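You operate a simulated robot arm through the tools that you are given. There is no shell and no other tool. Be economical: measure what you need, move in short steps, check, and stop when the job is done.

Carry out the task below with a simulated robot arm. There is one attempt and no reset: what you move stays moved.

TASK
Switch the green lever on the slatted box on.
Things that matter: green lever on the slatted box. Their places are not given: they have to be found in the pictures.

It is judged by the outcome, as a careful person would: the job done as asked, and still so three seconds after it is handed in. It fails if anything else is knocked over, pushed out of place, dropped, spilled or broken.

THE ROBOT
A 6-joint arm with a two-finger parallel gripper, fixed in place. Base frame: the origin is at the foot of the arm, x ahead of it, y to its left, z up. Lengths are in mm, angles in rad, forces in N, time in s.
With the tool pointing down near the work surface it reaches from about 240 to 640 mm from the base axis. Its first joint turns from -1.152 to 1.152 rad. Payload 2.7 kg.
Tool frame: the origin (TCP) lies between the finger pads and is the grasp point; the fingertips stand 23 mm ahead of it; z points along the fingers, y is the line along which they close. The gripper opens to 94 mm. The fingers are 38 mm wide and 10 mm thick; the gripper's body (54 by 96 mm) begins 39 mm behind the TCP.
Orientation is that of the tool frame in the base frame, as a unit quaternion [w, x, y, z]. With the fingers straight down and closing along the base's y, the tool's x points along the base's -x, its y along +y and its z along -z.

THE INTERFACE
- The arm moves only by the tool drive_tool. Its arguments are lists of equal length, an entry for each row: "claw": the opening, from 0 (shut) to 1 (fully open); "delta_pos": the shift along the base's x, y, z in mm, a list of three; "angular": the turn, a rotation vector about the base's x, y, z in rad, a list of three. In form: {"claw": [claw, ...], "delta_pos": [[dx, dy, dz], ...], "angular": [[rx, ry, rz], ...]}. A call has 1 to 12 rows; each row is the pose to reach, as a shift and turn from the pose commanded when the call began. A row lasts 0.2 s, in which the tool goes at most 50 mm and 0.15 rad; a call with a longer step from one row to the next is refused whole, and so is a gripper value outside its range. A pose out of reach is approached as far as the arm can. The call stops where the force on the tool passes 40 N (or 10 N more than at its start, if that is more) or the arm is blocked; 0.2 s more then pass. The fingers move at their own pace (about 45 mm/s each) and stop on an object; they squeeze with about 43 N. The grip force told is the motor's: it shows also when the fingers shut on nothing. Time passes only in rows, and 0.2 s behind the last, so rows that repeat a pose let the fingers close. It gives the time, the measured TCP pose, the force on the tool (base axes), the opening and the grip force at its end, in the units of the frame above (readings bear some noise).
- Cameras (640 x 400 px; columns grow to the right, rows downward): "scene" is fixed at [95.3, -469, 1389.2]; the picture's right is [0.38, -0.92, 0.00], its down [-0.65, -0.27, -0.71] and it looks along [0.66, 0.27, -0.71] (base axes); focal length 349 px, centre (320, 200). "wrist" rides on the gripper at [-39, 0, -44] in the tool frame; the picture's right is [0.00, -1.00, 0.00], its down [0.97, 0.00, -0.24] and it looks along [0.24, 0.00, 0.97] (tool axes); focal length 218 px, centre (320, 200).
- snapshot(camera): a new picture of that camera. No time passes.
- probe_pixels(camera, pixels): for up to 12 pixels [column, row] of the newest picture of that camera ("zoom" is the newest enlarged one), the place [x, y, z] in the base frame of the surface seen there, good to about 3 mm. No time passes.
- enlarge(camera, box): a new picture of the part [left, top, right, bottom] of that camera's present view, enlarged. No time passes.
- finish_job(): hands the job in; it is judged then, once.

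Work in short steps. Measure before you move; look again where a grasp or a placing could have gone wrong, and mend it. You have 60 turns and 16 pictures in all, the two below and enlarged ones among them. Open the gripper and draw the arm clear of the work before you hand the job in, unless the task says otherwise; then end with one line.

The tools are called after "Request:" by a JSON object that holds its "method" and its "body". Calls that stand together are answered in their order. drive_tool: Moves the arm, as the interface text tells. Its arguments: {"type":"object","properties":{"claw":{"type":"array","items":{"type":"number"}},"delta_pos":{"type":"array","items":{"type":"array","items":{"type":"number"}}},"angular":{"type":"array","items":{"type":"array","items":{"type":"number"}}}},"required":["claw","delta_pos","angular"]} The other tools are called the same way: snapshot (camera) takes a picture; probe_pixels (camera, pixels) gives the place of the surface under pixels of a picture; enlarge (camera, box) takes an enlarged picture of a part of a camera's view; finish_job () hands the job in.

At the start:

```text
t: 0.0
tool_pos: [277.4, -350.7, 1147.2]
orientation: [0.001, -0.001, 1.0, 0.0]
ft_force: [-0.4, -0.5, 0.0]
width: 93.8
grasp_force: 0.0
```

scene: 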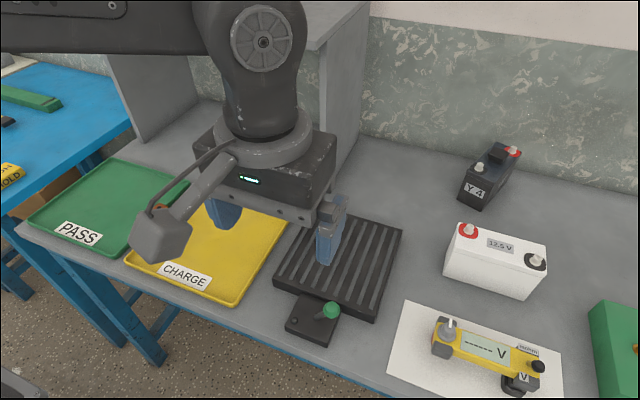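
wrist: 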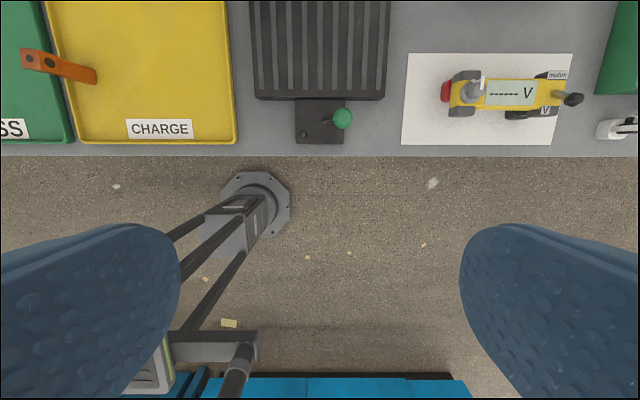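

The green lever shows at about (331,311) in the scene picture, on a dark box beside the slatted plate. I enlarge both views to see its axis and marks.

Request:
{"method": "enlarge", "body": {"camera": "scene", "box": [260, 260, 400, 350]}}

Request:
{"method": "enlarge", "body": {"camera": "wrist", "box": [240, 70, 400, 170]}}

```text
4.44 times, centred on (330, 305) of scene
```

zoom: 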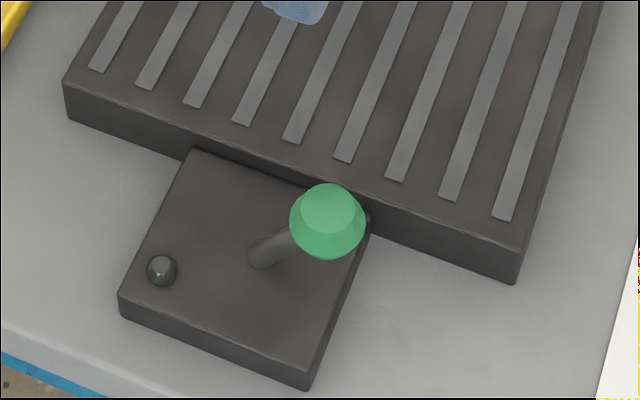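

```text
4.00 times, centred on (320, 120) of wrist
```

zoom: 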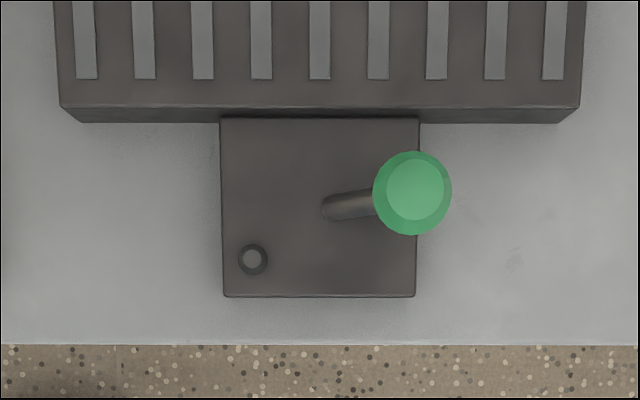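

The lever leans toward -y, and an unlit lamp sits on the left of its box. I measure the knob, the pivot and the box.

Request:
{"method": "probe_pixels", "body": {"camera": "zoom", "pixels": [[412, 190], [330, 208], [360, 203], [253, 259], [225, 290], [412, 290], [412, 122], [300, 108], [440, 200], [385, 190], [500, 250]]}}

Request:
{"method": "probe_pixels", "body": {"camera": "scene", "pixels": [[331, 307], [331, 314], [341, 307], [318, 316], [328, 250], [330, 200], [160, 235]]}}

```text
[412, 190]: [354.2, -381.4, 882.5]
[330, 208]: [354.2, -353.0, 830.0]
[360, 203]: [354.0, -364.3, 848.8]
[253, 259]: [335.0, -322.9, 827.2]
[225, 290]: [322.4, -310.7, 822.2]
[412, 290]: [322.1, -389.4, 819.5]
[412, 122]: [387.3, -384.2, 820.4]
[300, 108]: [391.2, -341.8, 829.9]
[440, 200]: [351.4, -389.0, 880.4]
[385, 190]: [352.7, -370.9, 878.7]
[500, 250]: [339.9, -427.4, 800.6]
```

```text
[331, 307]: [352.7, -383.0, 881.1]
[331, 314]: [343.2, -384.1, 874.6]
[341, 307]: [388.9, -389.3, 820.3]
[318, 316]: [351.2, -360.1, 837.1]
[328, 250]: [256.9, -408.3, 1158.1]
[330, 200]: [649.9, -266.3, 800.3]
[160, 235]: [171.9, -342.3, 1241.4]
```

The knob's centre is at about (354,-381,872), its pivot at about (354,-346,820), and the local table is at z≈800. I shut the fingers, go over to y≈-425 on the lever's -y side and come down to above knob height.

Request:
{"method": "drive_tool", "body": {"claw": [0, 0, 0, 0, 0, 0, 0, 0, 0], "delta_pos": [[25, -25, 0], [50, -50, 0], [76, -76, 0], [76, -76, -40], [76, -76, -85], [76, -76, -130], [76, -76, -175], [76, -76, -210], [76, -76, -220]], "angular": [[0, 0, 0], [0, 0, 0], [0, 0, 0], [0, 0, 0], [0, 0, 0], [0, 0, 0], [0, 0, 0], [0, 0, 0], [0, 0, 0]]}}

Request:
{"method": "snapshot", "body": {"camera": "wrist"}}

Request:
{"method": "snapshot", "body": {"camera": "scene"}}

```text
t: 2.0
tool_pos: [352.0, -426.1, 925.5]
orientation: [0.001, -0.001, 1.0, -0.001]
ft_force: [0.0, 0.1, 0.2]
width: 0.0
grasp_force: 42.5
```

```text
11 pictures are left
```

wrist: 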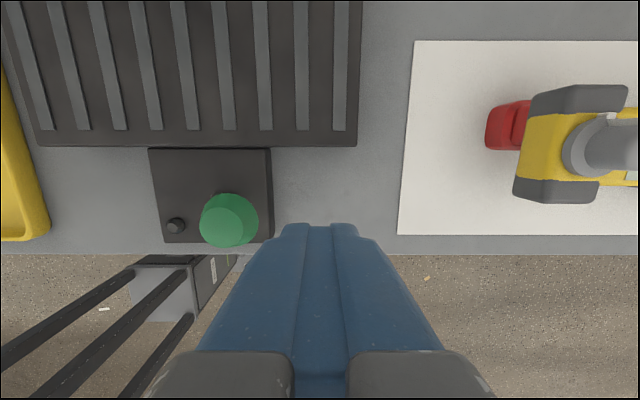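

```text
10 pictures are left
```

scene: 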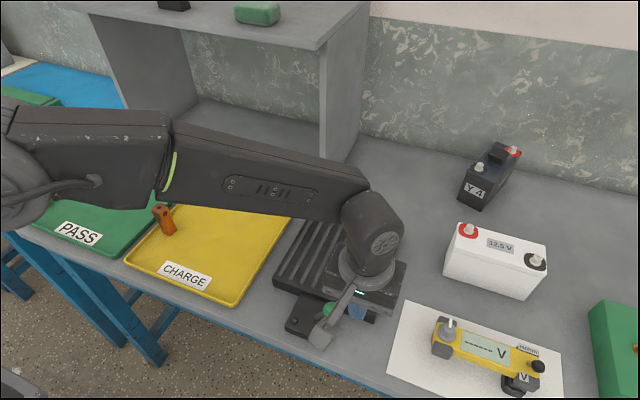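

The fingers are shut and clear on the knob's -y side. I lower to TCP z≈868 and move up to the knob.

Request:
{"method": "drive_tool", "body": {"claw": [0, 0, 0, 0, 0], "delta_pos": [[1, 0, -25], [2, 0, -50], [2, 0, -57], [2, 10, -57], [2, 20, -57]], "angular": [[0, 0, 0], [0, 0, 0], [0, 0, 0], [0, 0, 0], [0, 0, 0]]}}

```text
t: 3.2
tool_pos: [354.9, -407.7, 868.7]
orientation: [0.001, -0.001, 1.0, -0.001]
ft_force: [0.1, -1.8, 0.1]
width: 0.1
grasp_force: 42.2
```

Nearly touching. I push in +y in small steps.

Request:
{"method": "drive_tool", "body": {"claw": [0, 0, 0, 0, 0, 0, 0, 0, 0], "delta_pos": [[0, 7, 0], [0, 14, 0], [0, 21, 0], [0, 28, 0], [0, 35, 0], [0, 42, 0], [0, 49, 0], [0, 56, 0], [0, 62, 0]], "angular": [[0, 0, 0], [0, 0, 0], [0, 0, 0], [0, 0, 0], [0, 0, 0], [0, 0, 0], [0, 0, 0], [0, 0, 0], [0, 0, 0]]}}

Request:
{"method": "snapshot", "body": {"camera": "wrist"}}

```text
t: 5.2
tool_pos: [354.9, -353.8, 872.2]
orientation: [0.005, 0.0, 1.0, -0.009]
ft_force: [-1.2, -10.8, -0.4]
width: 0.0
grasp_force: 42.7
stopped in row 9: the force on the tool passed its limit (the readings are from after the stop); the commanded pose is now the measured one
```

```text
9 pictures are left
```

wrist: 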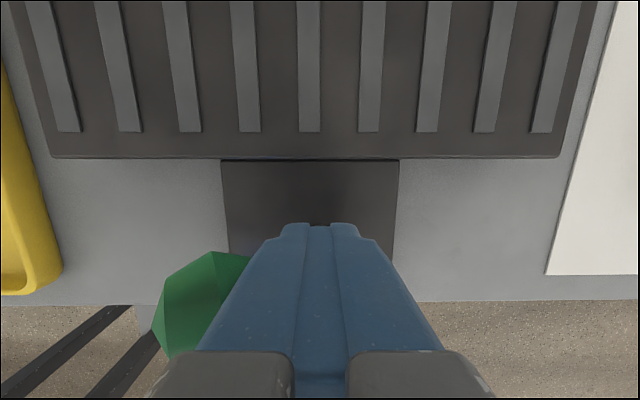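

The force limit stopped the push at y≈-354 and the knob is now on the +y side. I measure the knob and check that the box has stayed put.

Request:
{"method": "probe_pixels", "body": {"camera": "wrist", "pixels": [[185, 290], [165, 300], [205, 265], [230, 265], [228, 165], [392, 165]]}}

Request:
{"method": "enlarge", "body": {"camera": "scene", "box": [240, 230, 400, 350]}}

```text
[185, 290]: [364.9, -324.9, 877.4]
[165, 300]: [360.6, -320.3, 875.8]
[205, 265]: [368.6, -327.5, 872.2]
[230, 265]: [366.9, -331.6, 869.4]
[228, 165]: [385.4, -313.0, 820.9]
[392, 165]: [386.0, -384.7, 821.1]
```

```text
3.33 times, centred on (320, 290) of scene
```

zoom: 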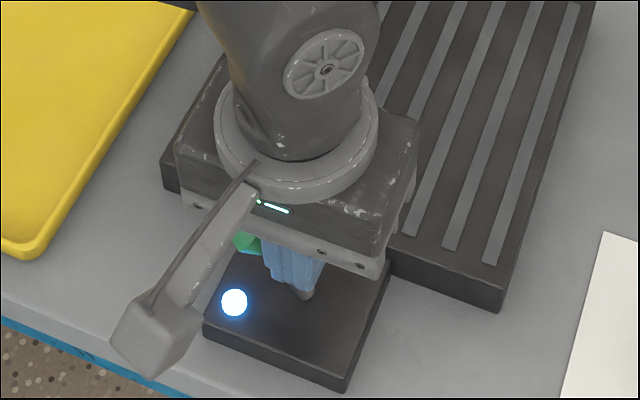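

The lamp is lit, the lever is past centre and the box hasn't moved. I back away in -y, rise, and check that it stays.

Request:
{"method": "drive_tool", "body": {"claw": [0, 0, 0, 0, 0, 0, 0, 0], "delta_pos": [[0, -15, 0], [0, -35, 0], [0, -60, 0], [0, -70, 30], [0, -70, 70], [0, -70, 115], [0, -70, 160], [0, -70, 200]], "angular": [[0, 0, 0], [0, 0, 0], [0, 0, 0], [0, 0, 0], [0, 0, 0], [0, 0, 0], [0, 0, 0], [0, 0, 0]]}}

Request:
{"method": "snapshot", "body": {"camera": "wrist"}}

Request:
{"method": "enlarge", "body": {"camera": "scene", "box": [240, 230, 400, 350]}}

```text
t: 7.0
tool_pos: [354.0, -422.9, 1069.5]
orientation: [0.004, 0.0, 1.0, -0.007]
ft_force: [0.2, 0.6, 0.1]
width: 0.0
grasp_force: 42.3
```

```text
7 pictures are left
```

wrist: 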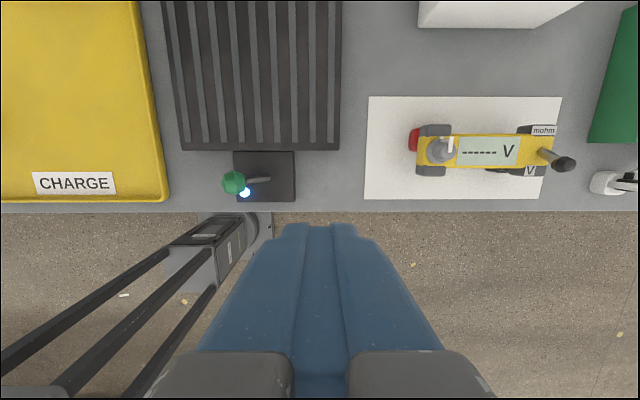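

```text
3.33 times, centred on (320, 290) of scene
```

zoom: 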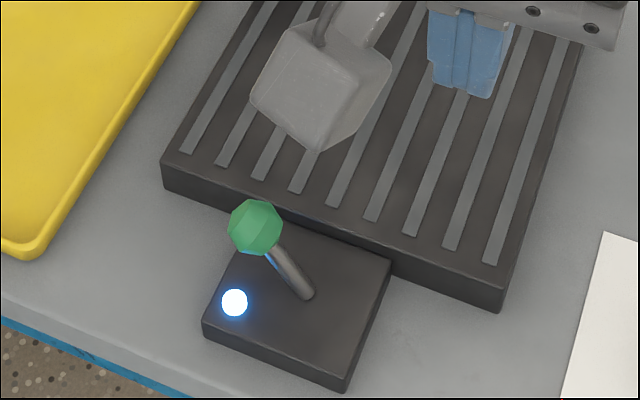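

The lever rests over on the left, the lamp is lit, and nothing else has moved. I open the gripper up here and check once more that it holds.

Request:
{"method": "drive_tool", "body": {"claw": [1, 1, 1, 1, 1, 1, 1, 1], "delta_pos": [[0, 0, 20], [0, 0, 40], [0, 0, 60], [0, 0, 60], [0, 0, 60], [0, 0, 60], [0, 0, 60], [0, 0, 60]], "angular": [[0, 0, 0], [0, 0, 0], [0, 0, 0], [0, 0, 0], [0, 0, 0], [0, 0, 0], [0, 0, 0], [0, 0, 0]]}}

Request:
{"method": "snapshot", "body": {"camera": "scene"}}

```text
t: 8.8
tool_pos: [355.9, -423.9, 1128.8]
orientation: [0.004, 0.0, 1.0, -0.007]
ft_force: [-0.5, -0.5, -0.6]
width: 94.1
grasp_force: 0.0
```

```text
5 pictures are left
```

scene: 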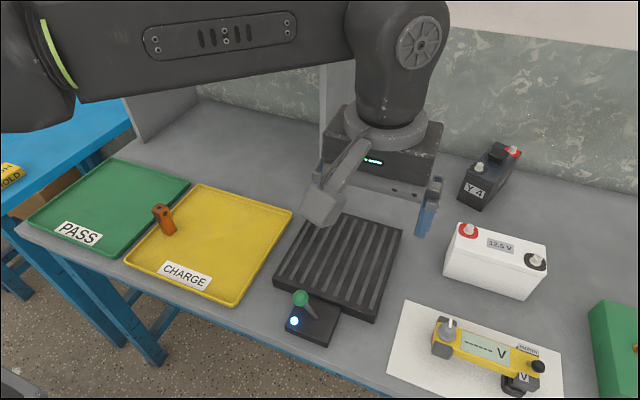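

The lever is still over, the lamp is still lit and the arm is clear, so I hand it in.

Request:
{"method": "finish_job", "body": {}}

```text
The job is handed in.
```

The green lever on the slatted box is switched on: it stays over on the lamp side, its lamp is lit, and nothing else was moved.
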